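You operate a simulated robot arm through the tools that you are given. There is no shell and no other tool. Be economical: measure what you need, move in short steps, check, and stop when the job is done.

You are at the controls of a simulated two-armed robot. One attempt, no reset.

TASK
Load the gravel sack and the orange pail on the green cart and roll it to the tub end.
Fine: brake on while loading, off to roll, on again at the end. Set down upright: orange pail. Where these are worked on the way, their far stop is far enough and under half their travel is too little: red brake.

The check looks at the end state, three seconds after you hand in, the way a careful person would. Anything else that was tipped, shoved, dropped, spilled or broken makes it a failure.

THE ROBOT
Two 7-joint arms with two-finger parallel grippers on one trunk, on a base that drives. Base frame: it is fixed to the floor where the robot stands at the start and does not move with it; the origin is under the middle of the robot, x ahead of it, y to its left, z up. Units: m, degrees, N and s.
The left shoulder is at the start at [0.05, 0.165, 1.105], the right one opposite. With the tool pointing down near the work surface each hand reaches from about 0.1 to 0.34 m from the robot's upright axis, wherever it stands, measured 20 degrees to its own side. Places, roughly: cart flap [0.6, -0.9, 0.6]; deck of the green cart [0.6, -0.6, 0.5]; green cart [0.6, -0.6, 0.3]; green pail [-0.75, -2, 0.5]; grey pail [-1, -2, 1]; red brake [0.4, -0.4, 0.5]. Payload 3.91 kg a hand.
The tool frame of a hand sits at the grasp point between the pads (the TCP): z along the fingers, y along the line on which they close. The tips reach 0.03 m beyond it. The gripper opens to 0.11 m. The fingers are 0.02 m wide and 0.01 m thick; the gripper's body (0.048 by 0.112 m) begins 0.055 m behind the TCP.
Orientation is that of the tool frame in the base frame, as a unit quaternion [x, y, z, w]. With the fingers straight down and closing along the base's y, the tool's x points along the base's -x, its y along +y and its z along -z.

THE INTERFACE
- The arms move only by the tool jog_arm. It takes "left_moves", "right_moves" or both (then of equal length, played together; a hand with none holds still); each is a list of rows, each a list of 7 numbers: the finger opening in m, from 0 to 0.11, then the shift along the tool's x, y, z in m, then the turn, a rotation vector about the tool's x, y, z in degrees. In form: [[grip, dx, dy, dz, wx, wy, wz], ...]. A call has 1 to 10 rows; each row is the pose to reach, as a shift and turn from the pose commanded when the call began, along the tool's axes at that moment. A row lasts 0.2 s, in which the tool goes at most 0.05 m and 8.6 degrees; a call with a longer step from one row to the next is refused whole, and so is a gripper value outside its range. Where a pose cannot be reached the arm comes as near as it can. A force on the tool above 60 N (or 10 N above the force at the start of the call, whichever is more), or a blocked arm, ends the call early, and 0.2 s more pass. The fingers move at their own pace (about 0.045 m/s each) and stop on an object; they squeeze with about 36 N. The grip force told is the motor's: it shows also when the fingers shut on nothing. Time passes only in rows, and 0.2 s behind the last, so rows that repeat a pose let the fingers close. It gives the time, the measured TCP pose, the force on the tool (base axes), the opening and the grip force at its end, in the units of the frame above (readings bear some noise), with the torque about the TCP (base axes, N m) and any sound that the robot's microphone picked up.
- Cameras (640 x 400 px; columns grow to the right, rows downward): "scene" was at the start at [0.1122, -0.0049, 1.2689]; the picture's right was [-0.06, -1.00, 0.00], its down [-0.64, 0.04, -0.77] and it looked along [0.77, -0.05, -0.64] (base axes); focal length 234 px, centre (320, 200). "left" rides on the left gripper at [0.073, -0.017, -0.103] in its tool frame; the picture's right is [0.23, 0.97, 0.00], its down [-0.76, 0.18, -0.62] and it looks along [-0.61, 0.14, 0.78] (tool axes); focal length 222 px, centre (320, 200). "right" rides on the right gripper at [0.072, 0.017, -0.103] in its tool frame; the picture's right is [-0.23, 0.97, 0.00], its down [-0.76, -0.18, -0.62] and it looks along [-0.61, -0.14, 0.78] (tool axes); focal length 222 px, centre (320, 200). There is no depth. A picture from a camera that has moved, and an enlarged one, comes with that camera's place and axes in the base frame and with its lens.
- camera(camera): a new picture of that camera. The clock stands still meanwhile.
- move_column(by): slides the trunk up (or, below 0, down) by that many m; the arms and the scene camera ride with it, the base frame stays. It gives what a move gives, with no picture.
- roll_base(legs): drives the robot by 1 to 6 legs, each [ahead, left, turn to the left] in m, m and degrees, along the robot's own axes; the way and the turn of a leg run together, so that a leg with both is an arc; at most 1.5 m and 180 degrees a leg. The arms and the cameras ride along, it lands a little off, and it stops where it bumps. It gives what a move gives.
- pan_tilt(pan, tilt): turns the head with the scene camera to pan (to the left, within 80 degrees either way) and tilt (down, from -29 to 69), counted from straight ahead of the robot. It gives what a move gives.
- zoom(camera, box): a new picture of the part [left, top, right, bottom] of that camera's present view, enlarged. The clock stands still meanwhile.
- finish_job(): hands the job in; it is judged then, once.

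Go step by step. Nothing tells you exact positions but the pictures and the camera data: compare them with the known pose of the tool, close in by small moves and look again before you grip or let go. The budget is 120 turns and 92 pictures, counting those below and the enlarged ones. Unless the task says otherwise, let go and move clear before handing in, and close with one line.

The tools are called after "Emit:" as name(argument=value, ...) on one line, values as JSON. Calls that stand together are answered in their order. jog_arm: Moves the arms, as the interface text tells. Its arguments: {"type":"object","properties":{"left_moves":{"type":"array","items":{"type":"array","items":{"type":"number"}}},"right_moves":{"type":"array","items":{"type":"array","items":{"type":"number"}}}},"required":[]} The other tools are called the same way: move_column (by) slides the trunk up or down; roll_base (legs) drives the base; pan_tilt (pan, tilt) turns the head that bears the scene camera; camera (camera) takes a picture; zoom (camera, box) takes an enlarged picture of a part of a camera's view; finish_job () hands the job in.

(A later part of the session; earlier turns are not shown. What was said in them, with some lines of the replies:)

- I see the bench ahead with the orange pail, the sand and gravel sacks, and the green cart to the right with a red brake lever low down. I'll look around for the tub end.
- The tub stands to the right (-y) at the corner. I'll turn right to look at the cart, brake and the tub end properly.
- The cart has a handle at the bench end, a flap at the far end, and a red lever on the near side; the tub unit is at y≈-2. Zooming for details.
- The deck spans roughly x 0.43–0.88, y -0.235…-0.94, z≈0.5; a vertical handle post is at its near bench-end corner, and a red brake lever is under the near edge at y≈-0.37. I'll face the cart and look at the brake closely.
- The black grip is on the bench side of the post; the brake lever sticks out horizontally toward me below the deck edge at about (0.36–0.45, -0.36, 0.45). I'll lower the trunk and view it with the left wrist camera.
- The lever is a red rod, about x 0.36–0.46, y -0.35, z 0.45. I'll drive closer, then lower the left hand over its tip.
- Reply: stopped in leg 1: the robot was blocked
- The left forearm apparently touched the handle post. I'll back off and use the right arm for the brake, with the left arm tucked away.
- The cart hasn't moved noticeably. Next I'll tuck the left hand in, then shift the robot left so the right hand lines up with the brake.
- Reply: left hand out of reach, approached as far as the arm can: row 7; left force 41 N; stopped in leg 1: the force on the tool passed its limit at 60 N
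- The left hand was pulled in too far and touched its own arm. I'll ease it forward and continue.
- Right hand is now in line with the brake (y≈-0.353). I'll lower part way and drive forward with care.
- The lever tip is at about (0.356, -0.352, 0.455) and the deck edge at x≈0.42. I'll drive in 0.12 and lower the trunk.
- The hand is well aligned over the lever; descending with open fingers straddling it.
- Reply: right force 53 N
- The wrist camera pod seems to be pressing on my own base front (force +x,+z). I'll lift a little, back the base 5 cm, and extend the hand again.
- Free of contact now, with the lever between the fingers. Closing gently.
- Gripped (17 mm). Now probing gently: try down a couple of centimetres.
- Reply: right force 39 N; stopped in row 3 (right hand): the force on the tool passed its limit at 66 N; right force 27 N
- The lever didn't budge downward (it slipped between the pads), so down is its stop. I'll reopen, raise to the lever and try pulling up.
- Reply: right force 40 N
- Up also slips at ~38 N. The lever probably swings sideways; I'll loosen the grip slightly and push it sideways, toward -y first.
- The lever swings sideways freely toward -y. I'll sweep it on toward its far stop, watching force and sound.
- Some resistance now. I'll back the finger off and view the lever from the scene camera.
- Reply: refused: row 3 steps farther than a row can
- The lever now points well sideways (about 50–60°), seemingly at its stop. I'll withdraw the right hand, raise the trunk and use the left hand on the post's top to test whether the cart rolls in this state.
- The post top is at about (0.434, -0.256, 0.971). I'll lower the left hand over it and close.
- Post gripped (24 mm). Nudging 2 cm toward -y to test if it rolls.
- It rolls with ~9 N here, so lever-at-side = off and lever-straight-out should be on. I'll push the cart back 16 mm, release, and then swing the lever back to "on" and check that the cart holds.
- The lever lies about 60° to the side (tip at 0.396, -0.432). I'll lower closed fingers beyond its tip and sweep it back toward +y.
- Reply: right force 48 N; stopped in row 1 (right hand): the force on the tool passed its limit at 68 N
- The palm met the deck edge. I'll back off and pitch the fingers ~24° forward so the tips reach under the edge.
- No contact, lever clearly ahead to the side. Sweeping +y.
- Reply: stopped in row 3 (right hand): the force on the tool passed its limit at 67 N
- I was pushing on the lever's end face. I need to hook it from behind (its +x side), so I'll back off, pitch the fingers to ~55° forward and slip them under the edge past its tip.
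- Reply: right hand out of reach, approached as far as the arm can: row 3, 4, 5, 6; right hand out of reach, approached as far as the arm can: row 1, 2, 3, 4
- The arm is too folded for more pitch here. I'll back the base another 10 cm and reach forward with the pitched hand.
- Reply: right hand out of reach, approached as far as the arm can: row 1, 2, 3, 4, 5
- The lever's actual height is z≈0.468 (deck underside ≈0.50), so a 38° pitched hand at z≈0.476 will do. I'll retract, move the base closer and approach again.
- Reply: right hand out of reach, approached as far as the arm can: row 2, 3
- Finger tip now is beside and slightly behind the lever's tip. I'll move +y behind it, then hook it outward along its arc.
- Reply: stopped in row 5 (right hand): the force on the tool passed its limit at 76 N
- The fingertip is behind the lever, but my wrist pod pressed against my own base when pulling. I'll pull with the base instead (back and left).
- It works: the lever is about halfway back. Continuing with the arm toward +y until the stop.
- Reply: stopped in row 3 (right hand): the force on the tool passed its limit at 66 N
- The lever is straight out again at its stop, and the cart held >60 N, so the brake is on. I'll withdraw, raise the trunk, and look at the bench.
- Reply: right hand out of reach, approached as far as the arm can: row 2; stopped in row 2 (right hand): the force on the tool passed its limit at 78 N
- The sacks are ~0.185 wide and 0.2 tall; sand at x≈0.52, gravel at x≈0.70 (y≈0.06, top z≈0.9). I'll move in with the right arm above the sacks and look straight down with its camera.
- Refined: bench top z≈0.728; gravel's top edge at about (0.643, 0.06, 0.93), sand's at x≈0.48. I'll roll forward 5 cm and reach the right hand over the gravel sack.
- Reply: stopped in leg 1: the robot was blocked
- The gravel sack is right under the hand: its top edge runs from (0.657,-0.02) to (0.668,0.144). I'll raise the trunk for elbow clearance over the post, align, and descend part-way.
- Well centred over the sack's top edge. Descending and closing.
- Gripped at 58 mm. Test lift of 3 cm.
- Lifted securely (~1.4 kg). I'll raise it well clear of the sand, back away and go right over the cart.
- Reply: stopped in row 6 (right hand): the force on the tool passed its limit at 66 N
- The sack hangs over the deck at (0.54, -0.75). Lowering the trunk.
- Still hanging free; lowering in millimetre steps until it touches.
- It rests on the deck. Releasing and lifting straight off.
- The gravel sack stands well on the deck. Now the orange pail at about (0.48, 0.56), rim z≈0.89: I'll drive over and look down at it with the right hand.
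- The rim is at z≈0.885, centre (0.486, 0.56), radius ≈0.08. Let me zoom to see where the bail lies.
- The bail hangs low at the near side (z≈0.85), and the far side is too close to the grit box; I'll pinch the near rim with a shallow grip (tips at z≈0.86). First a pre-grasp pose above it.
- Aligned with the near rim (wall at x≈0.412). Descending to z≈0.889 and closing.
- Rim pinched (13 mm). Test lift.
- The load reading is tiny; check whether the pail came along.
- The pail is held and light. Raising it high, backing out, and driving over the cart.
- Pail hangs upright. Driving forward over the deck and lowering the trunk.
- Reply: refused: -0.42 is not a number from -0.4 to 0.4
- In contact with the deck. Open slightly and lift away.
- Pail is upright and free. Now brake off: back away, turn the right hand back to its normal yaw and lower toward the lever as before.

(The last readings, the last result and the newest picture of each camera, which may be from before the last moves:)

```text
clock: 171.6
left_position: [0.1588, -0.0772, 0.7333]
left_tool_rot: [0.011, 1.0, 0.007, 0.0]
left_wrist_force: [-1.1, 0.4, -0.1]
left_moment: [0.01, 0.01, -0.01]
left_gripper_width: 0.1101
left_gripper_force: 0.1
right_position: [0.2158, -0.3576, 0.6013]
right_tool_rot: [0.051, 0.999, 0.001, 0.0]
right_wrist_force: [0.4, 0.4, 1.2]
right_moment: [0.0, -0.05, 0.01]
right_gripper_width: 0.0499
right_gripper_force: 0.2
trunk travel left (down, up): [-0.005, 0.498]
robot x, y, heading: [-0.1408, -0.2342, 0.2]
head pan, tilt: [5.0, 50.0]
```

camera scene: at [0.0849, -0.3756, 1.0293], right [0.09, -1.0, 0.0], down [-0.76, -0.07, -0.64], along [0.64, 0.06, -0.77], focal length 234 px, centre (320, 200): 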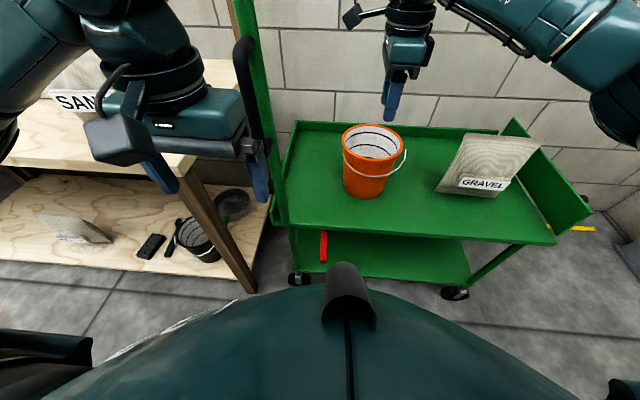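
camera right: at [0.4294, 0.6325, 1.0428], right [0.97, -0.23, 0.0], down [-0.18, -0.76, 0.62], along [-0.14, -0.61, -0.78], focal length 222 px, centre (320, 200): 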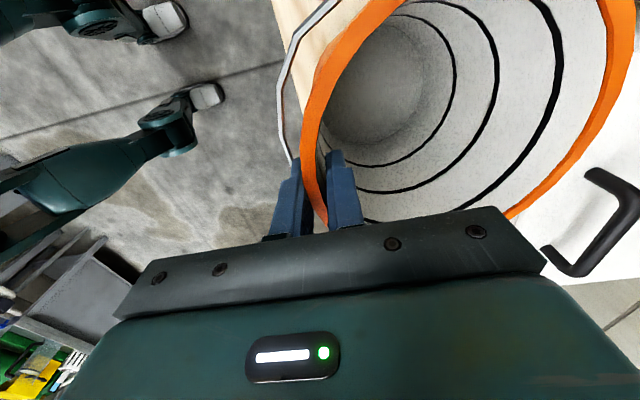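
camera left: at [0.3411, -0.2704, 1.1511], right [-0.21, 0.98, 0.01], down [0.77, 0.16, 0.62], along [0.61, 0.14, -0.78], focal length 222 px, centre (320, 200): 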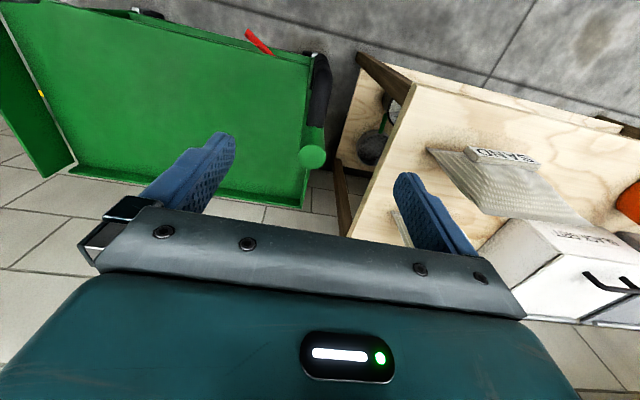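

Emit:
roll_base(legs=[[0.14, 0, 0]])

Emit:
jog_arm(right_moves=[[0.07, -0.006, 0.0, 0.03, 0, 0, -5.7], [0.07, -0.012, 0.0, 0.06, 0, 0, -5.7]])

Emit:
camera(camera="right")

```text
clock: 173.0
left_position: [0.2991, -0.0782, 0.7334]
left_tool_rot: [0.013, 1.0, 0.007, -0.001]
left_wrist_force: [0.0, 0.4, 0.0]
left_moment: [0.01, 0.04, -0.01]
left_gripper_width: 0.1101
left_gripper_force: 0.1
right_position: [0.3583, -0.3591, 0.602]
right_tool_rot: [0.053, 0.999, 0.001, 0.0]
right_wrist_force: [-1.0, 0.2, -0.3]
right_moment: [0.02, -0.03, 0.02]
right_gripper_width: 0.0503
right_gripper_force: 0.0
trunk travel left (down, up): [-0.005, 0.498]
robot x, y, heading: [0.0066, -0.2328, 0.0]
head pan, tilt: [5.0, 50.0]
```

```text
clock: 173.6
left_position: [0.3007, -0.0786, 0.7327]
left_tool_rot: [0.013, 1.0, 0.006, -0.002]
left_wrist_force: [0.4, 1.1, 0.2]
left_moment: [-0.01, 0.01, 0.03]
left_gripper_width: 0.11
left_gripper_force: 0.0
right_position: [0.3691, -0.3606, 0.5435]
right_tool_rot: [0.002, 1.0, 0.001, 0.0]
right_wrist_force: [-0.2, -0.2, 0.2]
right_moment: [0.02, -0.02, -0.01]
right_gripper_width: 0.0698
right_gripper_force: 0.0
trunk travel left (down, up): [-0.005, 0.498]
robot x, y, heading: [0.001, -0.2338, -0.3]
head pan, tilt: [5.0, 50.0]
```

```text
15 pictures are left
camera right: at [0.2971, -0.3432, 0.6475], right [0.23, 0.97, 0.0], down [0.76, -0.18, 0.62], along [0.61, -0.14, -0.78], focal length 222 px, centre (320, 200)
```

right: 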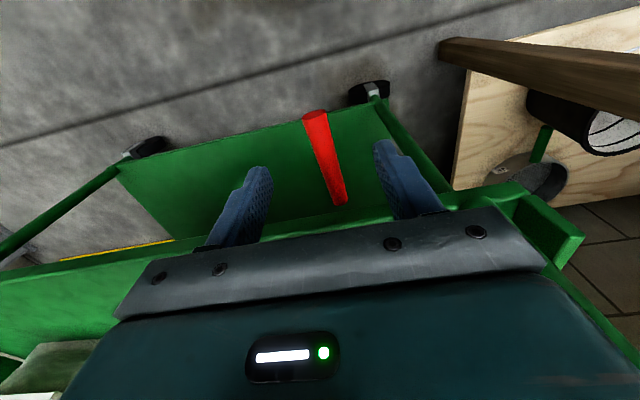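

The lever is centred between the fingers. I'll pitch the hand 24° forward for extra reach and lower it around the lever.

Emit:
jog_arm(right_moves=[[0.07, 0, 0.0, 0.0, 0, -8, 0], [0.07, -0.005, 0.0, 0.02, 0, -16, 0], [0.07, -0.01, 0.0, 0.05, 0, -24, 0], [0.07, -0.01, 0.0, 0.077, 0, -24, 0], [0.05, -0.01, 0.0, 0.077, 0, -24, 0]])

Emit:
jog_arm(right_moves=[[0.05, 0, -0.015, 0.0, 0, 0, 0], [0.05, -0.0, -0.03, 0.0, 0, 0, 0], [0.05, -0.005, -0.045, 0.003, 0, 0, 0], [0.05, -0.012, -0.06, 0.006, 0, 0, 0], [0.05, -0.018, -0.075, 0.009, 0, 0, 0], [0.05, -0.02, -0.09, 0.01, 0, 0, 0], [0.05, -0.02, -0.1, 0.01, 0, 0, 0]])

Emit:
camera(camera="right")

```text
clock: 174.8
left_position: [0.2999, -0.079, 0.7329]
left_tool_rot: [0.013, 1.0, 0.006, 0.0]
left_wrist_force: [0.7, 0.4, -0.2]
left_moment: [0.0, 0.0, 0.01]
left_gripper_width: 0.1102
left_gripper_force: 0.0
right_position: [0.3785, -0.3598, 0.466]
right_tool_rot: [0.003, 0.978, 0.0, 0.208]
right_wrist_force: [-0.1, -0.1, 0.1]
right_moment: [0.02, -0.02, 0.01]
right_gripper_width: 0.0499
right_gripper_force: 0.1
trunk travel left (down, up): [-0.005, 0.498]
robot x, y, heading: [0.0017, -0.2312, 0.0]
head pan, tilt: [5.0, 50.0]
```

```text
clock: 176.4
left_position: [0.3005, -0.0791, 0.7327]
left_tool_rot: [0.013, 1.0, 0.006, -0.001]
left_wrist_force: [-0.3, 0.3, 0.7]
left_moment: [-0.01, 0.01, -0.01]
left_gripper_width: 0.1104
left_gripper_force: 0.1
right_position: [0.3947, -0.4611, 0.4616]
right_tool_rot: [0.002, 0.98, -0.001, 0.199]
right_wrist_force: [-35.8, 4.5, -6.4]
right_moment: [-0.23, -0.17, 1.01]
right_gripper_width: 0.0524
right_gripper_force: 2.2
trunk travel left (down, up): [-0.005, 0.498]
robot x, y, heading: [0.0037, -0.2331, -0.2]
head pan, tilt: [5.0, 50.0]
```

```text
14 pictures are left
camera right: at [0.2876, -0.4436, 0.5288], right [0.21, 0.97, 0.09], down [0.46, -0.18, 0.87], along [0.86, -0.15, -0.48], focal length 222 px, centre (320, 200)
```

right: 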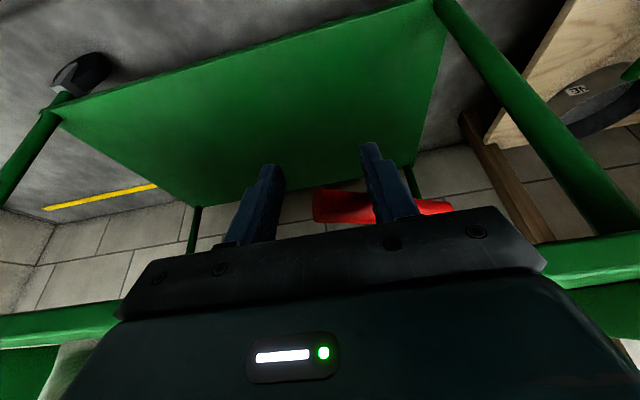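

The lever is firm at ~60° (36 N against it), so that's its stop: brake off. Withdraw, raise the trunk and grab the post top with the left hand.

Emit:
jog_arm(right_moves=[[0.05, 0.014, 0.0, -0.006, 0, 0, 0], [0.05, 0.0276, 0.0, -0.0117, 0, 0, 0], [0.05, 0.01, 0.0, -0.05, 0, 8, 0], [0.05, -0.005, 0.0, -0.09, 0, 16, 0], [0.05, -0.015, 0.0, -0.12, 0, 24, 0]])

Emit:
move_column(by=0.32)

Emit:
jog_arm(left_moves=[[0.11, -0.025, -0.035, 0, 0, 0, 0], [0.11, -0.05, -0.07, 0, 0, 0, 0], [0.11, -0.075, -0.105, 0, 0, 0, 0], [0.11, -0.1, -0.14, 0, 0, 0, 0], [0.11, -0.13, -0.172, 0, 0, 0, 0]])

Emit:
camera(camera="left")

```text
clock: 177.6
left_position: [0.2999, -0.0785, 0.7329]
left_tool_rot: [0.012, 1.0, 0.006, -0.001]
left_wrist_force: [-0.9, -0.7, 0.0]
left_moment: [-0.01, 0.01, 0.03]
left_gripper_width: 0.1098
left_gripper_force: 0.0
right_position: [0.3652, -0.46, 0.5816]
right_tool_rot: [0.003, 1.0, 0.001, -0.002]
right_wrist_force: [0.5, 0.6, 0.1]
right_moment: [0.04, -0.02, 0.01]
right_gripper_width: 0.05
right_gripper_force: 0.1
trunk travel left (down, up): [-0.005, 0.498]
robot x, y, heading: [0.0049, -0.2351, 0.1]
head pan, tilt: [5.0, 50.0]
```

```text
clock: 180.8
left_position: [0.3, -0.0796, 1.0539]
left_tool_rot: [0.013, 1.0, 0.006, -0.002]
left_wrist_force: [-0.3, -0.3, -0.7]
left_moment: [0.01, 0.06, -0.02]
left_gripper_width: 0.1099
left_gripper_force: 0.1
right_position: [0.3652, -0.4592, 0.9002]
right_tool_rot: [0.003, 1.0, 0.001, 0.001]
right_wrist_force: [-0.4, -0.1, 0.2]
right_moment: [-0.02, 0.0, -0.01]
right_gripper_width: 0.0501
right_gripper_force: 0.0
trunk travel left (down, up): [-0.325, 0.178]
robot x, y, heading: [0.0047, -0.2354, 0.0]
head pan, tilt: [5.0, 50.0]
```

```text
clock: 181.9
left_position: [0.4294, -0.2549, 1.0502]
left_tool_rot: [0.013, 1.0, 0.006, -0.001]
left_wrist_force: [-1.7, 0.4, 0.4]
left_moment: [-0.01, -0.01, 0.01]
left_gripper_width: 0.1099
left_gripper_force: 0.0
right_position: [0.3656, -0.4595, 0.9]
right_tool_rot: [0.002, 1.0, 0.001, 0.0]
right_wrist_force: [0.0, 0.3, 0.2]
right_moment: [0.0, 0.02, 0.0]
right_gripper_width: 0.0502
right_gripper_force: 0.1
trunk travel left (down, up): [-0.325, 0.178]
robot x, y, heading: [0.0062, -0.2383, 0.0]
head pan, tilt: [5.0, 50.0]
```

```text
13 pictures are left
camera left: at [0.3564, -0.271, 1.1531], right [-0.2, 0.98, 0.01], down [0.77, 0.15, 0.62], along [0.61, 0.14, -0.78], focal length 222 px, centre (320, 200)
```

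left: 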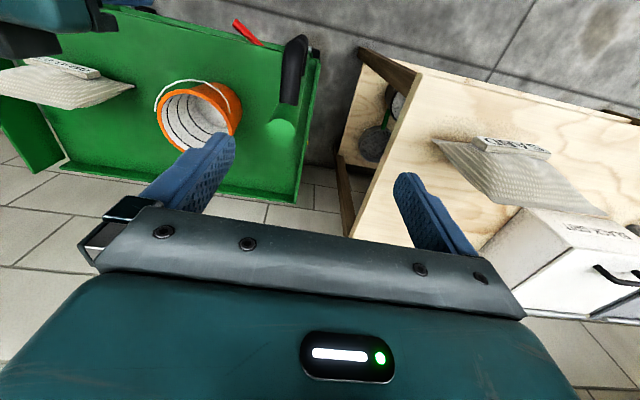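

The post top is now at (0.433, -0.284): the cart rolled ~3 cm when the brake came off. Gripping it there.

Emit:
jog_arm(left_moves=[[0.11, -0.003, -0.029, 0.01, 0, 0, 0], [0.11, -0.003, -0.029, 0.05, 0, 0, 0], [0.11, -0.003, -0.029, 0.086, 0, 0, 0], [0.0, -0.003, -0.029, 0.086, 0, 0, 0], [0.0, -0.003, -0.029, 0.086, 0, 0, 0], [0.0, -0.003, -0.029, 0.086, 0, 0, 0], [0.0, -0.003, -0.029, 0.086, 0, 0, 0], [0.0, -0.003, -0.029, 0.086, 0, 0, 0], [0.0, -0.003, -0.029, 0.086, 0, 0, 0]])

Emit:
roll_base(legs=[[0, -0.06, 0]])

```text
clock: 183.9
left_position: [0.4293, -0.2861, 0.9659]
left_tool_rot: [0.013, 1.0, 0.004, -0.001]
left_wrist_force: [1.9, -15.9, -5.0]
left_moment: [-1.62, -0.32, -0.03]
left_gripper_width: 0.0243
left_gripper_force: 39.8
right_position: [0.366, -0.462, 0.9001]
right_tool_rot: [0.002, 1.0, 0.002, 0.0]
right_wrist_force: [0.0, 0.3, -0.8]
right_moment: [-0.01, 0.0, 0.02]
right_gripper_width: 0.0501
right_gripper_force: 0.1
trunk travel left (down, up): [-0.325, 0.178]
robot x, y, heading: [0.0072, -0.2321, -0.4]
head pan, tilt: [5.0, 50.0]
```

```text
clock: 185.2
left_position: [0.4287, -0.348, 0.9662]
left_tool_rot: [0.015, 1.0, 0.003, -0.001]
left_wrist_force: [2.6, -15.6, -4.4]
left_moment: [-1.55, 0.41, 0.06]
left_gripper_width: 0.024
left_gripper_force: 44.7
right_position: [0.3662, -0.5217, 0.8998]
right_tool_rot: [0.003, 1.0, 0.002, 0.0]
right_wrist_force: [-0.1, 0.1, -0.2]
right_moment: [0.02, -0.01, 0.01]
right_gripper_width: 0.0502
right_gripper_force: 0.1
trunk travel left (down, up): [-0.325, 0.178]
robot x, y, heading: [0.0048, -0.2935, -0.1]
head pan, tilt: [5.0, 50.0]
```

The cart rolls along. Continue 0.25 m, then look.

Emit:
roll_base(legs=[[0, -0.25, 0]])

Emit:
pan_tilt(pan=-25, tilt=40)

Emit:
camera(camera="scene")

```text
clock: 188.0
left_position: [0.428, -0.5952, 0.9663]
left_tool_rot: [0.015, 1.0, 0.001, 0.0]
left_wrist_force: [8.8, 4.5, -3.3]
left_moment: [-0.56, 0.42, 0.09]
left_gripper_width: 0.0238
left_gripper_force: 45.2
right_position: [0.3659, -0.7689, 0.9012]
right_tool_rot: [0.004, 1.0, 0.001, -0.001]
right_wrist_force: [0.1, -0.2, 0.5]
right_moment: [-0.03, -0.02, 0.01]
right_gripper_width: 0.0501
right_gripper_force: 0.0
trunk travel left (down, up): [-0.325, 0.178]
robot x, y, heading: [0.0011, -0.5423, 0.1]
head pan, tilt: [5.0, 50.0]
```

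```text
clock: 188.9
left_position: [0.4296, -0.5963, 0.9654]
left_tool_rot: [0.015, 1.0, 0.002, -0.001]
left_wrist_force: [4.3, 0.4, -3.9]
left_moment: [-0.82, 0.55, -0.02]
left_gripper_width: 0.0238
left_gripper_force: 44.9
right_position: [0.3657, -0.7698, 0.9008]
right_tool_rot: [0.003, 1.0, 0.001, 0.0]
right_wrist_force: [0.6, -0.1, 0.4]
right_moment: [0.04, 0.0, -0.04]
right_gripper_width: 0.0501
right_gripper_force: 0.1
trunk travel left (down, up): [-0.325, 0.178]
robot x, y, heading: [0.0039, -0.5443, -0.1]
head pan, tilt: [-25.0, 40.0]
```

```text
12 pictures are left
camera scene: at [0.1099, -0.5804, 1.2684], right [-0.42, -0.91, 0.0], down [-0.58, 0.27, -0.77], along [0.69, -0.32, -0.64], focal length 234 px, centre (320, 200)
```

scene: 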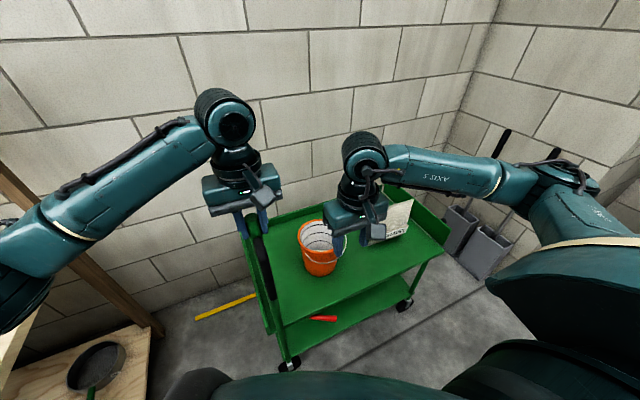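

Load is steady; the yellow track runs from y≈-0.22 to y≈-1.76, leaving ~0.45 m. Continue 0.3 m, then creep to the stop.

Emit:
roll_base(legs=[[0, -0.32, 0]])

Emit:
camera(camera="scene")

```text
clock: 192.3
left_position: [0.4301, -0.9193, 0.9659]
left_tool_rot: [0.013, 1.0, 0.001, 0.0]
left_wrist_force: [9.3, 6.8, -5.4]
left_moment: [-0.11, 0.07, 0.08]
left_gripper_width: 0.0239
left_gripper_force: 45.6
right_position: [0.3664, -1.093, 0.9011]
right_tool_rot: [0.001, 1.0, 0.001, -0.001]
right_wrist_force: [0.0, 0.5, -0.5]
right_moment: [-0.03, 0.01, 0.0]
right_gripper_width: 0.0501
right_gripper_force: 0.1
trunk travel left (down, up): [-0.325, 0.178]
robot x, y, heading: [0.0025, -0.8685, -0.1]
head pan, tilt: [-25.0, 40.0]
```

```text
11 pictures are left
camera scene: at [0.1101, -0.9035, 1.2684], right [-0.42, -0.91, 0.0], down [-0.58, 0.27, -0.77], along [0.69, -0.32, -0.64], focal length 234 px, centre (320, 200)
```

scene: 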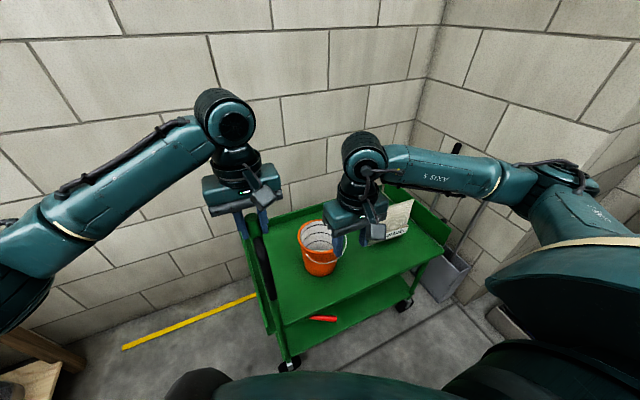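

About 0.13 m left by the track; the shovels stand just beyond. Creeping in small steps and watching force.

Emit:
roll_base(legs=[[0, -0.06, 0]])

Emit:
roll_base(legs=[[0, -0.03, 0]])

Emit:
pan_tilt(pan=-40, tilt=50)

Emit:
camera(camera="scene")

```text
clock: 193.5
left_position: [0.4281, -0.9813, 0.9658]
left_tool_rot: [0.015, 1.0, -0.001, 0.001]
left_wrist_force: [10.6, -11.7, -4.9]
left_moment: [0.47, 0.54, 0.17]
left_gripper_width: 0.0237
left_gripper_force: 44.9
right_position: [0.3659, -1.1537, 0.9007]
right_tool_rot: [0.003, 1.0, 0.002, 0.0]
right_wrist_force: [-0.3, -0.1, 0.5]
right_moment: [0.0, 0.0, 0.0]
right_gripper_width: 0.0498
right_gripper_force: 0.0
trunk travel left (down, up): [-0.325, 0.178]
robot x, y, heading: [0.0052, -0.9304, 0.0]
head pan, tilt: [-25.0, 40.0]
```

```text
clock: 194.5
left_position: [0.4301, -1.0127, 0.9651]
left_tool_rot: [0.017, 1.0, -0.003, 0.002]
left_wrist_force: [10.2, -16.6, -7.7]
left_moment: [0.72, -0.49, -0.06]
left_gripper_width: 0.0239
left_gripper_force: 45.0
right_position: [0.3658, -1.1843, 0.8993]
right_tool_rot: [0.003, 1.0, 0.002, -0.001]
right_wrist_force: [1.2, -0.3, -0.1]
right_moment: [0.01, -0.01, -0.02]
right_gripper_width: 0.0499
right_gripper_force: 0.1
trunk travel left (down, up): [-0.325, 0.178]
robot x, y, heading: [0.0063, -0.9546, -0.1]
head pan, tilt: [-25.0, 40.0]
```

```text
clock: 195.2
left_position: [0.429, -1.0146, 0.9663]
left_tool_rot: [0.016, 1.0, -0.004, 0.003]
left_wrist_force: [8.7, -11.4, -6.2]
left_moment: [1.32, 0.19, 0.17]
left_gripper_width: 0.024
left_gripper_force: 45.5
right_position: [0.366, -1.1848, 0.8997]
right_tool_rot: [0.003, 1.0, 0.002, 0.0]
right_wrist_force: [-0.1, -0.2, 0.0]
right_moment: [0.04, -0.02, 0.02]
right_gripper_width: 0.0499
right_gripper_force: 0.0
trunk travel left (down, up): [-0.325, 0.178]
robot x, y, heading: [0.004, -0.9561, 0.1]
head pan, tilt: [-40.0, 50.0]
```

```text
10 pictures are left
camera scene: at [0.0921, -1.0089, 1.2541], right [-0.64, -0.76, 0.0], down [-0.59, 0.49, -0.64], along [0.49, -0.41, -0.77], focal length 234 px, centre (320, 200)
```

scene: 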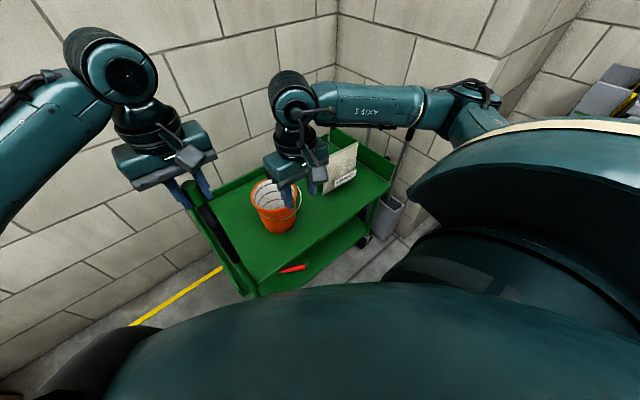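

Emit:
zoom(camera="scene", box=[300, 110, 460, 260])

```text
2.67 times, centred on (380, 185) of scene
camera zoom: at [0.0921, -1.0089, 1.2541], right [-0.64, -0.76, 0.0], down [-0.59, 0.49, -0.64], along [0.49, -0.41, -0.77], focal length 623 px, centre (160, 240)
```

zoom: 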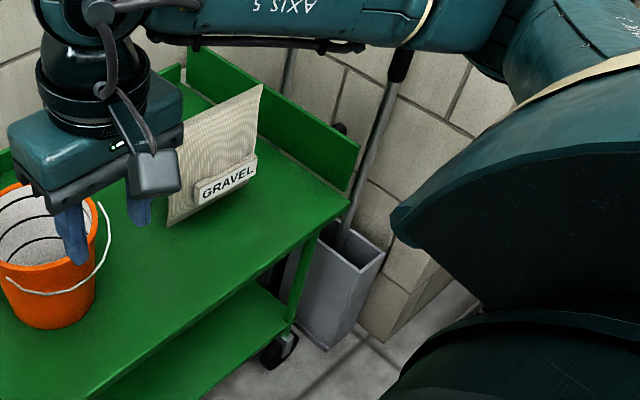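

There's roughly 5–6 cm to the grey bins. Creep another 2 cm at a time and watch for the end stop.

Emit:
jog_arm(left_moves=[[0.0, 0, -0.005, 0, 0, 0, 0], [0.0, 0, -0.01, 0, 0, 0, 0], [0.0, 0, -0.015, 0, 0, 0, 0], [0.0, 0, -0.02, 0, 0, 0, 0], [0.0, 0, -0.02, 0, 0, 0, 0]])

```text
clock: 196.4
left_position: [0.4282, -1.0321, 0.9654]
left_tool_rot: [0.014, 1.0, -0.004, 0.002]
left_wrist_force: [13.2, 13.8, -3.9]
left_moment: [1.62, 0.64, 0.17]
left_gripper_width: 0.024
left_gripper_force: 44.8
right_position: [0.3662, -1.1836, 0.8994]
right_tool_rot: [0.003, 1.0, 0.0, -0.001]
right_wrist_force: [0.3, -0.3, -0.9]
right_moment: [-0.03, 0.02, -0.03]
right_gripper_width: 0.0499
right_gripper_force: 0.2
trunk travel left (down, up): [-0.325, 0.178]
robot x, y, heading: [0.003, -0.9603, -0.2]
head pan, tilt: [-40.0, 50.0]
```

Emit:
jog_arm(left_moves=[[0.0, 0, -0.005, 0, 0, 0, 0], [0.0, 0, -0.01, 0, 0, 0, 0], [0.0, 0, -0.015, 0, 0, 0, 0], [0.0, 0, -0.015, 0, 0, 0, 0]])

Emit:
zoom(camera="scene", box=[340, 130, 440, 240])

```text
clock: 197.4
left_position: [0.4297, -1.0461, 0.9661]
left_tool_rot: [0.016, 1.0, -0.003, 0.001]
left_wrist_force: [12.8, 13.7, -8.7]
left_moment: [1.44, -0.21, 0.06]
left_gripper_width: 0.0238
left_gripper_force: 44.6
right_position: [0.3662, -1.184, 0.9002]
right_tool_rot: [0.003, 1.0, 0.001, -0.001]
right_wrist_force: [0.2, 0.7, -0.2]
right_moment: [-0.02, 0.03, -0.03]
right_gripper_width: 0.0501
right_gripper_force: 0.1
trunk travel left (down, up): [-0.325, 0.178]
robot x, y, heading: [0.0037, -0.9581, -0.2]
head pan, tilt: [-40.0, 50.0]
```

```text
3.64 times, centred on (390, 185) of scene
camera zoom: at [0.0926, -1.0064, 1.2542], right [-0.64, -0.76, 0.0], down [-0.59, 0.49, -0.64], along [0.49, -0.42, -0.77], focal length 849 px, centre (66, 254)
```

zoom: 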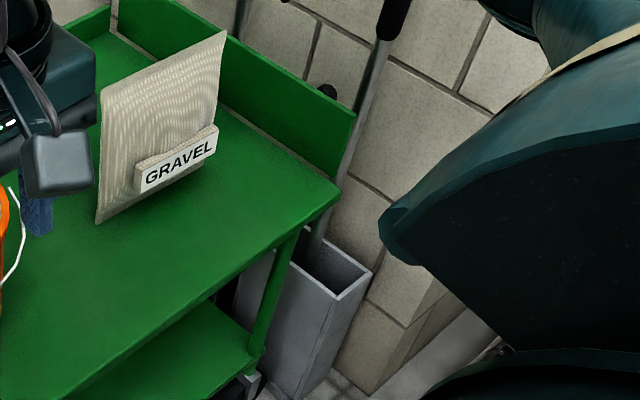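

Still rolling freely with ~14 N; deck edge is at y≈-1.725, track end at -1.757, bins at -1.76 (lower than the deck). Creep a bit more.

Emit:
jog_arm(left_moves=[[0.0, 0, -0.004, 0, 0, 0, 0], [0.0, 0, -0.008, 0, 0, 0, 0], [0.0, 0, -0.012, 0, 0, 0, 0], [0.0, 0, -0.016, 0, 0, 0, 0], [0.0, 0, -0.016, 0, 0, 0, 0]])

```text
clock: 198.7
left_position: [0.4289, -1.0558, 0.9673]
left_tool_rot: [0.012, 1.0, 0.0, 0.001]
left_wrist_force: [3.5, 43.3, -13.0]
left_moment: [-0.26, -0.81, 0.14]
left_gripper_width: 0.0237
left_gripper_force: 45.4
right_position: [0.3653, -1.18, 0.9008]
right_tool_rot: [0.002, 1.0, -0.002, -0.002]
right_wrist_force: [0.2, -0.6, 0.0]
right_moment: [-0.03, 0.0, -0.02]
right_gripper_width: 0.0499
right_gripper_force: 0.1
trunk travel left (down, up): [-0.325, 0.178]
robot x, y, heading: [0.0032, -0.9563, 0.1]
head pan, tilt: [-40.0, 50.0]
```

Force jumped to 43 N at 0.80 m of travel: the end stop. Release the post, tuck the left hand, and set up for re-applying the brake.

Emit:
jog_arm(left_moves=[[0.02, 0, 0.003, 0, 0, 0, 0], [0.06, 0, 0.004, 0, 0, 0, 0], [0.11, 0, 0.004, 0, 0, 0, 0], [0.11, 0, 0.004, 0, 0, 0, 0], [0.11, 0, 0.004, 0, 0, 0, 0], [0.11, 0, 0.004, -0.04, 0, 0, 0], [0.11, 0, 0.004, -0.085, 0, 0, 0]])

Emit:
jog_arm(left_moves=[[0.11, 0.02, 0.04, 0, 0, 0, 0], [0.11, 0.04, 0.08, 0, 0, 0, 0], [0.11, 0.06, 0.12, 0, 0, 0, 0], [0.11, 0.08, 0.16, 0, 0, 0, 0], [0.11, 0.1, 0.2, 0, 0, 0, 0], [0.11, 0.12, 0.235, 0, 0, 0, 0], [0.11, 0.13, 0.255, 0, 0, 0, 0]])

Emit:
roll_base(legs=[[-0.05, -0.075, 0]])

Emit:
move_column(by=-0.32)

```text
clock: 200.2
left_position: [0.4237, -1.0604, 1.0528]
left_tool_rot: [0.017, 1.0, -0.004, 0.003]
left_wrist_force: [0.3, -0.4, 0.0]
left_moment: [-0.02, -0.01, 0.0]
left_gripper_width: 0.1099
left_gripper_force: 0.0
right_position: [0.364, -1.1836, 0.9016]
right_tool_rot: [0.003, 1.0, 0.0, 0.0]
right_wrist_force: [0.3, 0.4, -0.2]
right_moment: [0.0, -0.02, 0.0]
right_gripper_width: 0.0502
right_gripper_force: 0.1
trunk travel left (down, up): [-0.325, 0.178]
robot x, y, heading: [0.0001, -0.96, 0.2]
head pan, tilt: [-40.0, 50.0]
```

```text
clock: 201.8
left_position: [0.3034, -0.8003, 1.0495]
left_tool_rot: [0.018, 1.0, -0.005, 0.002]
left_wrist_force: [-0.9, 0.3, 0.0]
left_moment: [0.05, 0.01, 0.01]
left_gripper_width: 0.1101
left_gripper_force: 0.0
right_position: [0.3649, -1.184, 0.9012]
right_tool_rot: [0.005, 1.0, 0.001, 0.001]
right_wrist_force: [0.1, -0.7, -0.1]
right_moment: [0.01, 0.01, 0.01]
right_gripper_width: 0.0502
right_gripper_force: 0.0
trunk travel left (down, up): [-0.325, 0.178]
robot x, y, heading: [0.0037, -0.9585, -0.1]
head pan, tilt: [-40.0, 50.0]
```

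```text
clock: 203.2
left_position: [0.256, -0.8768, 1.0499]
left_tool_rot: [0.017, 1.0, -0.004, 0.002]
left_wrist_force: [0.2, -0.3, -0.9]
left_moment: [0.02, -0.02, 0.0]
left_gripper_width: 0.1102
left_gripper_force: 0.1
right_position: [0.316, -1.2582, 0.9002]
right_tool_rot: [0.004, 1.0, 0.0, -0.001]
right_wrist_force: [0.6, -0.9, -0.2]
right_moment: [0.03, -0.01, 0.0]
right_gripper_width: 0.0498
right_gripper_force: 0.1
trunk travel left (down, up): [-0.325, 0.178]
robot x, y, heading: [-0.0457, -1.0309, -0.4]
head pan, tilt: [-40.0, 50.0]
```

```text
clock: 206.3
left_position: [0.2554, -0.8755, 0.7289]
left_tool_rot: [0.018, 1.0, -0.004, 0.002]
left_wrist_force: [-0.3, 0.1, -1.0]
left_moment: [0.0, 0.0, -0.04]
left_gripper_width: 0.1102
left_gripper_force: 0.0
right_position: [0.3157, -1.2573, 0.5814]
right_tool_rot: [0.004, 1.0, 0.001, 0.0]
right_wrist_force: [0.4, -0.1, 0.1]
right_moment: [-0.02, 0.01, -0.01]
right_gripper_width: 0.0502
right_gripper_force: 0.1
trunk travel left (down, up): [-0.005, 0.498]
robot x, y, heading: [-0.0452, -1.031, -0.1]
head pan, tilt: [-40.0, 50.0]
```

Emit:
jog_arm(right_moves=[[0.0, 0, -0.013, 0.014, 0, -7.6, 0], [0.0, 0, -0.026, 0.028, 0, -15.2, 0], [0.0, 0, -0.04, 0.042, 0, -22.8, 0], [0.0, -0.002, -0.053, 0.056, 0, -30.4, 0], [0.0, -0.004, -0.065, 0.07, 0, -38, 0], [0.0, -0.004, -0.065, 0.07, 0, -38, 0]])

Emit:
camera(camera="right")

```text
clock: 207.8
left_position: [0.2546, -0.8763, 0.73]
left_tool_rot: [0.018, 1.0, -0.004, 0.003]
left_wrist_force: [0.2, -0.2, 0.0]
left_moment: [0.0, 0.04, 0.02]
left_gripper_width: 0.11
left_gripper_force: 0.0
right_position: [0.3181, -1.3238, 0.5111]
right_tool_rot: [0.004, 0.945, 0.0, 0.326]
right_wrist_force: [-0.8, 0.5, 0.7]
right_moment: [-0.02, -0.03, -0.04]
right_gripper_width: 0.0002
right_gripper_force: 36.3
trunk travel left (down, up): [-0.005, 0.498]
robot x, y, heading: [-0.0473, -1.0303, -0.2]
head pan, tilt: [-40.0, 50.0]
```

```text
7 pictures are left
camera right: at [0.1975, -1.3065, 0.549], right [0.19, 0.97, 0.14], down [0.21, -0.18, 0.96], along [0.96, -0.15, -0.24], focal length 222 px, centre (320, 200)
```

right: 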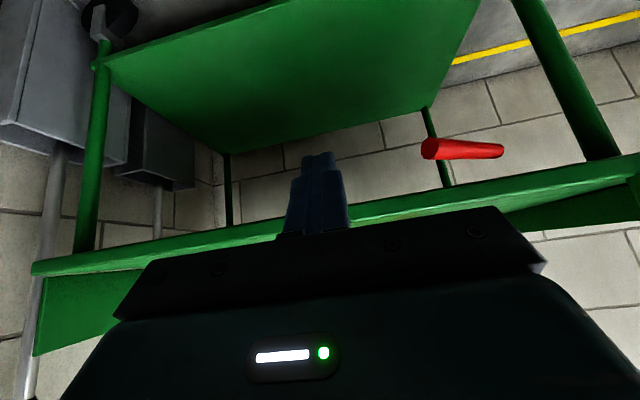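

Geometry matches the earlier attempt (lever tip at (0.397, -1.234, 0.47)). Lower to z≈0.484 and drive in to get the fingertip past the lever tip.

Emit:
jog_arm(right_moves=[[0.0, 0.008, 0.02, 0.011, 0, 0, 0], [0.0, 0.0166, 0.038, 0.0213, 0, 0, 0], [0.0, 0.0166, 0.038, 0.0213, 0, 0, 0]])

Emit:
roll_base(legs=[[0.092, 0, 0]])

```text
clock: 208.6
left_position: [0.2551, -0.8765, 0.7294]
left_tool_rot: [0.018, 1.0, -0.004, 0.002]
left_wrist_force: [0.3, -0.4, -0.3]
left_moment: [-0.02, -0.01, 0.02]
left_gripper_width: 0.11
left_gripper_force: 0.0
right_position: [0.3197, -1.285, 0.4838]
right_tool_rot: [0.004, 0.946, -0.001, 0.325]
right_wrist_force: [-0.3, 0.0, -0.5]
right_moment: [0.0, -0.01, -0.02]
right_gripper_width: 0.0001
right_gripper_force: 36.1
trunk travel left (down, up): [-0.005, 0.498]
robot x, y, heading: [-0.0434, -1.0317, -0.4]
head pan, tilt: [-40.0, 50.0]
```

```text
clock: 209.7
left_position: [0.3479, -0.8766, 0.7298]
left_tool_rot: [0.017, 1.0, -0.004, 0.003]
left_wrist_force: [0.4, -0.2, 0.0]
left_moment: [0.01, -0.02, -0.03]
left_gripper_width: 0.1099
left_gripper_force: 0.0
right_position: [0.4118, -1.2842, 0.4834]
right_tool_rot: [0.002, 0.945, 0.0, 0.326]
right_wrist_force: [-0.2, 0.3, 0.2]
right_moment: [-0.03, -0.01, -0.03]
right_gripper_width: 0.0
right_gripper_force: 35.8
trunk travel left (down, up): [-0.005, 0.498]
robot x, y, heading: [0.0458, -1.0344, -0.1]
head pan, tilt: [-40.0, 50.0]
```

Emit:
jog_arm(right_moves=[[0.0, -0.003, 0.025, 0.0023, 0, 0, 0], [0.0, -0.003, 0.045, 0.0023, 0, 0, 0], [0.0, -0.002, 0.054, 0.0015, 0, 0, 0]])

Emit:
camera(camera="right")

```text
clock: 210.5
left_position: [0.3469, -0.8753, 0.7291]
left_tool_rot: [0.016, 1.0, -0.004, 0.003]
left_wrist_force: [0.1, -0.3, -0.5]
left_moment: [0.02, -0.02, 0.0]
left_gripper_width: 0.1101
left_gripper_force: 0.0
right_position: [0.4143, -1.229, 0.4827]
right_tool_rot: [0.003, 0.946, 0.001, 0.324]
right_wrist_force: [0.1, 0.2, 0.5]
right_moment: [-0.02, 0.02, 0.0]
right_gripper_width: 0.0
right_gripper_force: 35.9
trunk travel left (down, up): [-0.005, 0.498]
robot x, y, heading: [0.0473, -1.0347, -0.1]
head pan, tilt: [-40.0, 50.0]
```

```text
6 pictures are left
camera right: at [0.294, -1.2123, 0.5218], right [0.18, 0.97, 0.14], down [0.22, -0.18, 0.96], along [0.96, -0.15, -0.24], focal length 222 px, centre (320, 200)
```

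right: 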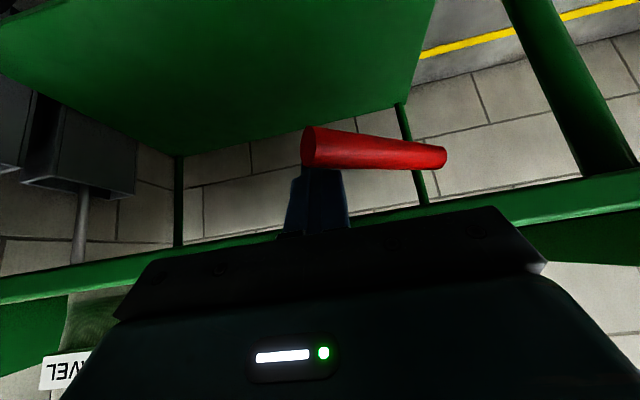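

Fingertip is behind the lever. Pull it outward with the base as before.

Emit:
jog_arm(right_moves=[[0.0, 0, 0.005, 0, 0, 0, 0]])

Emit:
roll_base(legs=[[-0.026, 0.01, 0], [-0.022, 0.016, 0]])

Emit:
camera(camera="right")

```text
clock: 210.9
left_position: [0.3467, -0.8759, 0.7283]
left_tool_rot: [0.017, 1.0, -0.004, 0.002]
left_wrist_force: [-0.7, -0.6, -0.5]
left_moment: [0.01, -0.02, -0.04]
left_gripper_width: 0.11
left_gripper_force: 0.0
right_position: [0.4145, -1.2246, 0.4841]
right_tool_rot: [0.004, 0.946, -0.001, 0.325]
right_wrist_force: [0.2, -0.2, 1.2]
right_moment: [0.02, 0.01, -0.01]
right_gripper_width: 0.0001
right_gripper_force: 36.0
trunk travel left (down, up): [-0.005, 0.498]
robot x, y, heading: [0.0477, -1.0328, -0.3]
head pan, tilt: [-40.0, 50.0]
```

```text
clock: 212.1
left_position: [0.3012, -0.8498, 0.7286]
left_tool_rot: [0.017, 1.0, -0.004, 0.003]
left_wrist_force: [-0.5, 0.5, -0.3]
left_moment: [-0.01, -0.02, 0.01]
left_gripper_width: 0.1099
left_gripper_force: 0.1
right_position: [0.3687, -1.1993, 0.4834]
right_tool_rot: [0.003, 0.946, -0.001, 0.324]
right_wrist_force: [0.3, 0.4, 0.1]
right_moment: [0.0, 0.02, -0.01]
right_gripper_width: 0.0001
right_gripper_force: 35.6
trunk travel left (down, up): [-0.005, 0.498]
robot x, y, heading: [0.0017, -1.0082, -0.0]
head pan, tilt: [-40.0, 50.0]
```

```text
5 pictures are left
camera right: at [0.2471, -1.1815, 0.5218], right [0.18, 0.97, 0.14], down [0.22, -0.18, 0.96], along [0.96, -0.15, -0.24], focal length 222 px, centre (320, 200)
```

right: 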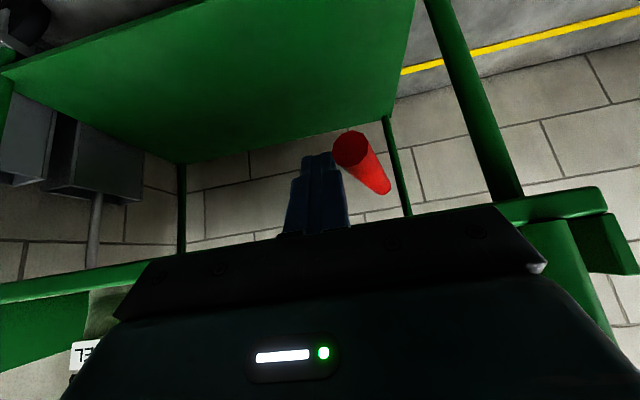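

Lever is most of the way. Finish toward +y until it meets its stop.

Emit:
jog_arm(right_moves=[[0.0, 0.004, 0.008, -0.003, 0, 0, 0], [0.0, 0.006, 0.016, -0.005, 0, 0, 0], [0.0, 0.006, 0.022, -0.005, 0, 0, 0], [0.0, 0.006, 0.027, -0.005, 0, 0, 0], [0.0, 0.006, 0.031, -0.005, 0, 0, 0], [0.0, 0.006, 0.035, -0.005, 0, 0, 0]])

Emit:
camera(camera="right")

```text
clock: 213.5
left_position: [0.2998, -0.8506, 0.7293]
left_tool_rot: [0.017, 1.0, -0.004, 0.003]
left_wrist_force: [0.4, -0.8, -0.6]
left_moment: [0.0, 0.0, 0.0]
left_gripper_width: 0.1097
left_gripper_force: 0.1
right_position: [0.3645, -1.1709, 0.4851]
right_tool_rot: [0.01, 0.943, -0.01, 0.332]
right_wrist_force: [25.6, -44.6, 17.2]
right_moment: [0.09, 0.22, 0.96]
right_gripper_width: 0.0
right_gripper_force: 35.8
trunk travel left (down, up): [-0.005, 0.498]
robot x, y, heading: [0.0001, -1.0057, -0.3]
head pan, tilt: [-40.0, 50.0]
```

```text
4 pictures are left
camera right: at [0.2438, -1.1507, 0.5215], right [0.2, 0.97, 0.13], down [0.2, -0.17, 0.96], along [0.96, -0.17, -0.23], focal length 222 px, centre (320, 200)
```

right: 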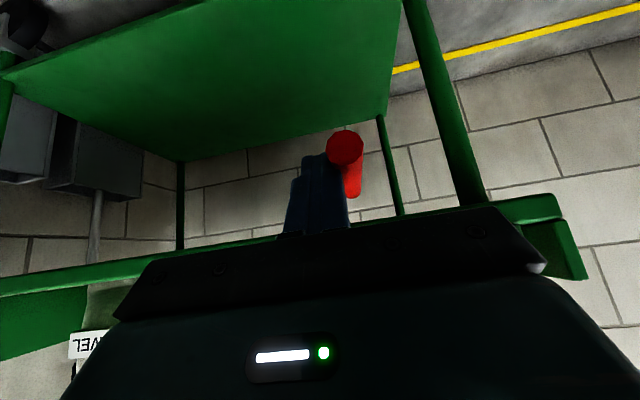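

Lever straight out and holding 45 N: brake on. Withdraw sideways, then back away, and take a final look.

Emit:
jog_arm(right_moves=[[0.0, 0, -0.01, 0, 0, 0, 0], [0.0, 0, -0.02, 0, 0, 0, 0], [0.0, 0, -0.025, 0, 0, 0, 0]])

Emit:
roll_base(legs=[[-0.2, 0, 0]])

Emit:
move_column(by=0.35)

Emit:
pan_tilt(pan=-15, tilt=45)

Emit:
camera(camera="scene")

```text
clock: 214.3
left_position: [0.2998, -0.8496, 0.7293]
left_tool_rot: [0.016, 1.0, -0.005, 0.002]
left_wrist_force: [0.4, 0.3, 0.5]
left_moment: [0.01, 0.0, 0.01]
left_gripper_width: 0.1097
left_gripper_force: 0.0
right_position: [0.364, -1.1878, 0.4862]
right_tool_rot: [0.007, 0.943, 0.003, 0.332]
right_wrist_force: [45.9, 26.9, 0.3]
right_moment: [-0.73, 1.2, -4.76]
right_gripper_width: 0.0002
right_gripper_force: 35.8
trunk travel left (down, up): [-0.005, 0.498]
robot x, y, heading: [-0.0029, -1.0047, 0.0]
head pan, tilt: [-40.0, 50.0]
```

```text
clock: 215.9
left_position: [0.104, -0.8489, 0.7292]
left_tool_rot: [0.018, 1.0, -0.005, 0.002]
left_wrist_force: [-0.3, -0.9, 0.1]
left_moment: [0.03, -0.01, -0.03]
left_gripper_width: 0.1099
left_gripper_force: 0.1
right_position: [0.1664, -1.189, 0.4874]
right_tool_rot: [0.008, 0.943, -0.001, 0.331]
right_wrist_force: [45.2, 16.5, 4.2]
right_moment: [-0.37, 1.82, -3.3]
right_gripper_width: 0.0002
right_gripper_force: 36.3
trunk travel left (down, up): [-0.005, 0.498]
robot x, y, heading: [-0.198, -1.0036, -0.0]
head pan, tilt: [-40.0, 50.0]
```

```text
clock: 219.3
left_position: [0.1033, -0.8501, 1.0794]
left_tool_rot: [0.017, 1.0, -0.005, 0.003]
left_wrist_force: [-0.3, 0.7, -1.1]
left_moment: [-0.04, -0.03, -0.01]
left_gripper_width: 0.11
left_gripper_force: 0.1
right_position: [0.1654, -1.189, 0.8373]
right_tool_rot: [0.008, 0.943, 0.0, 0.332]
right_wrist_force: [0.2, -0.3, -0.1]
right_moment: [0.0, -0.02, 0.0]
right_gripper_width: 0.0002
right_gripper_force: 35.9
trunk travel left (down, up): [-0.355, 0.148]
robot x, y, heading: [-0.198, -1.0059, -0.5]
head pan, tilt: [-40.0, 50.0]
```

```text
clock: 220.2
left_position: [0.1033, -0.8503, 1.0799]
left_tool_rot: [0.017, 1.0, -0.004, 0.003]
left_wrist_force: [-0.2, -0.5, -0.1]
left_moment: [0.0, -0.01, -0.01]
left_gripper_width: 0.1101
left_gripper_force: 0.1
right_position: [0.166, -1.1906, 0.8379]
right_tool_rot: [0.008, 0.943, 0.0, 0.332]
right_wrist_force: [-0.2, 0.4, 0.1]
right_moment: [0.02, 0.0, 0.0]
right_gripper_width: 0.0
right_gripper_force: 36.2
trunk travel left (down, up): [-0.355, 0.148]
robot x, y, heading: [-0.1943, -1.0063, -0.3]
head pan, tilt: [-15.0, 45.0]
```

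```text
3 pictures are left
camera scene: at [-0.0914, -1.0269, 1.2912], right [-0.26, -0.96, 0.0], down [-0.68, 0.19, -0.71], along [0.68, -0.19, -0.71], focal length 234 px, centre (320, 200)
```

scene: 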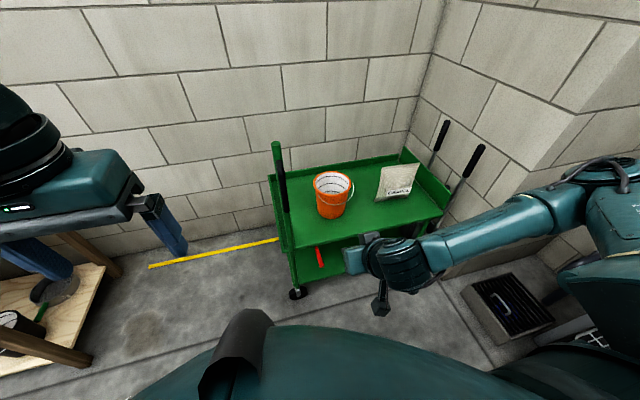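

Emit:
zoom(camera="scene", box=[250, 130, 490, 310])

```text
2.22 times, centred on (370, 220) of scene
camera zoom: at [-0.0914, -1.0269, 1.2912], right [-0.26, -0.96, 0.0], down [-0.68, 0.19, -0.71], along [0.68, -0.19, -0.71], focal length 519 px, centre (209, 156)
```

zoom: 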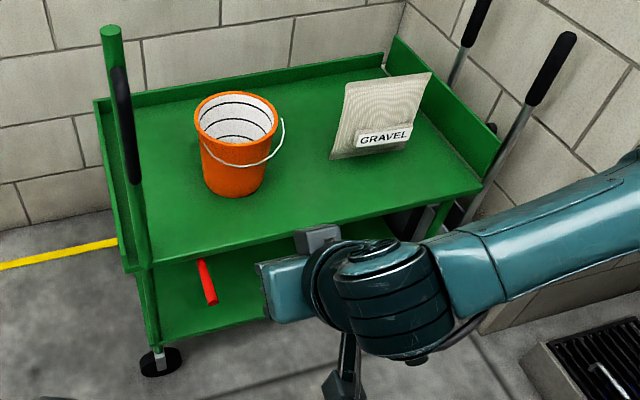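

The cart is at the tub end with the pail upright, the gravel sack standing and the brake lever straight out (on). Both hands are clear, so I'm handing in.

Emit:
finish_job()

```text
The job is handed in.
```

The gravel sack and the orange pail (upright) are on the green cart. It is rolled to its end stop at the tub end with the brake on again, and both hands are clear.
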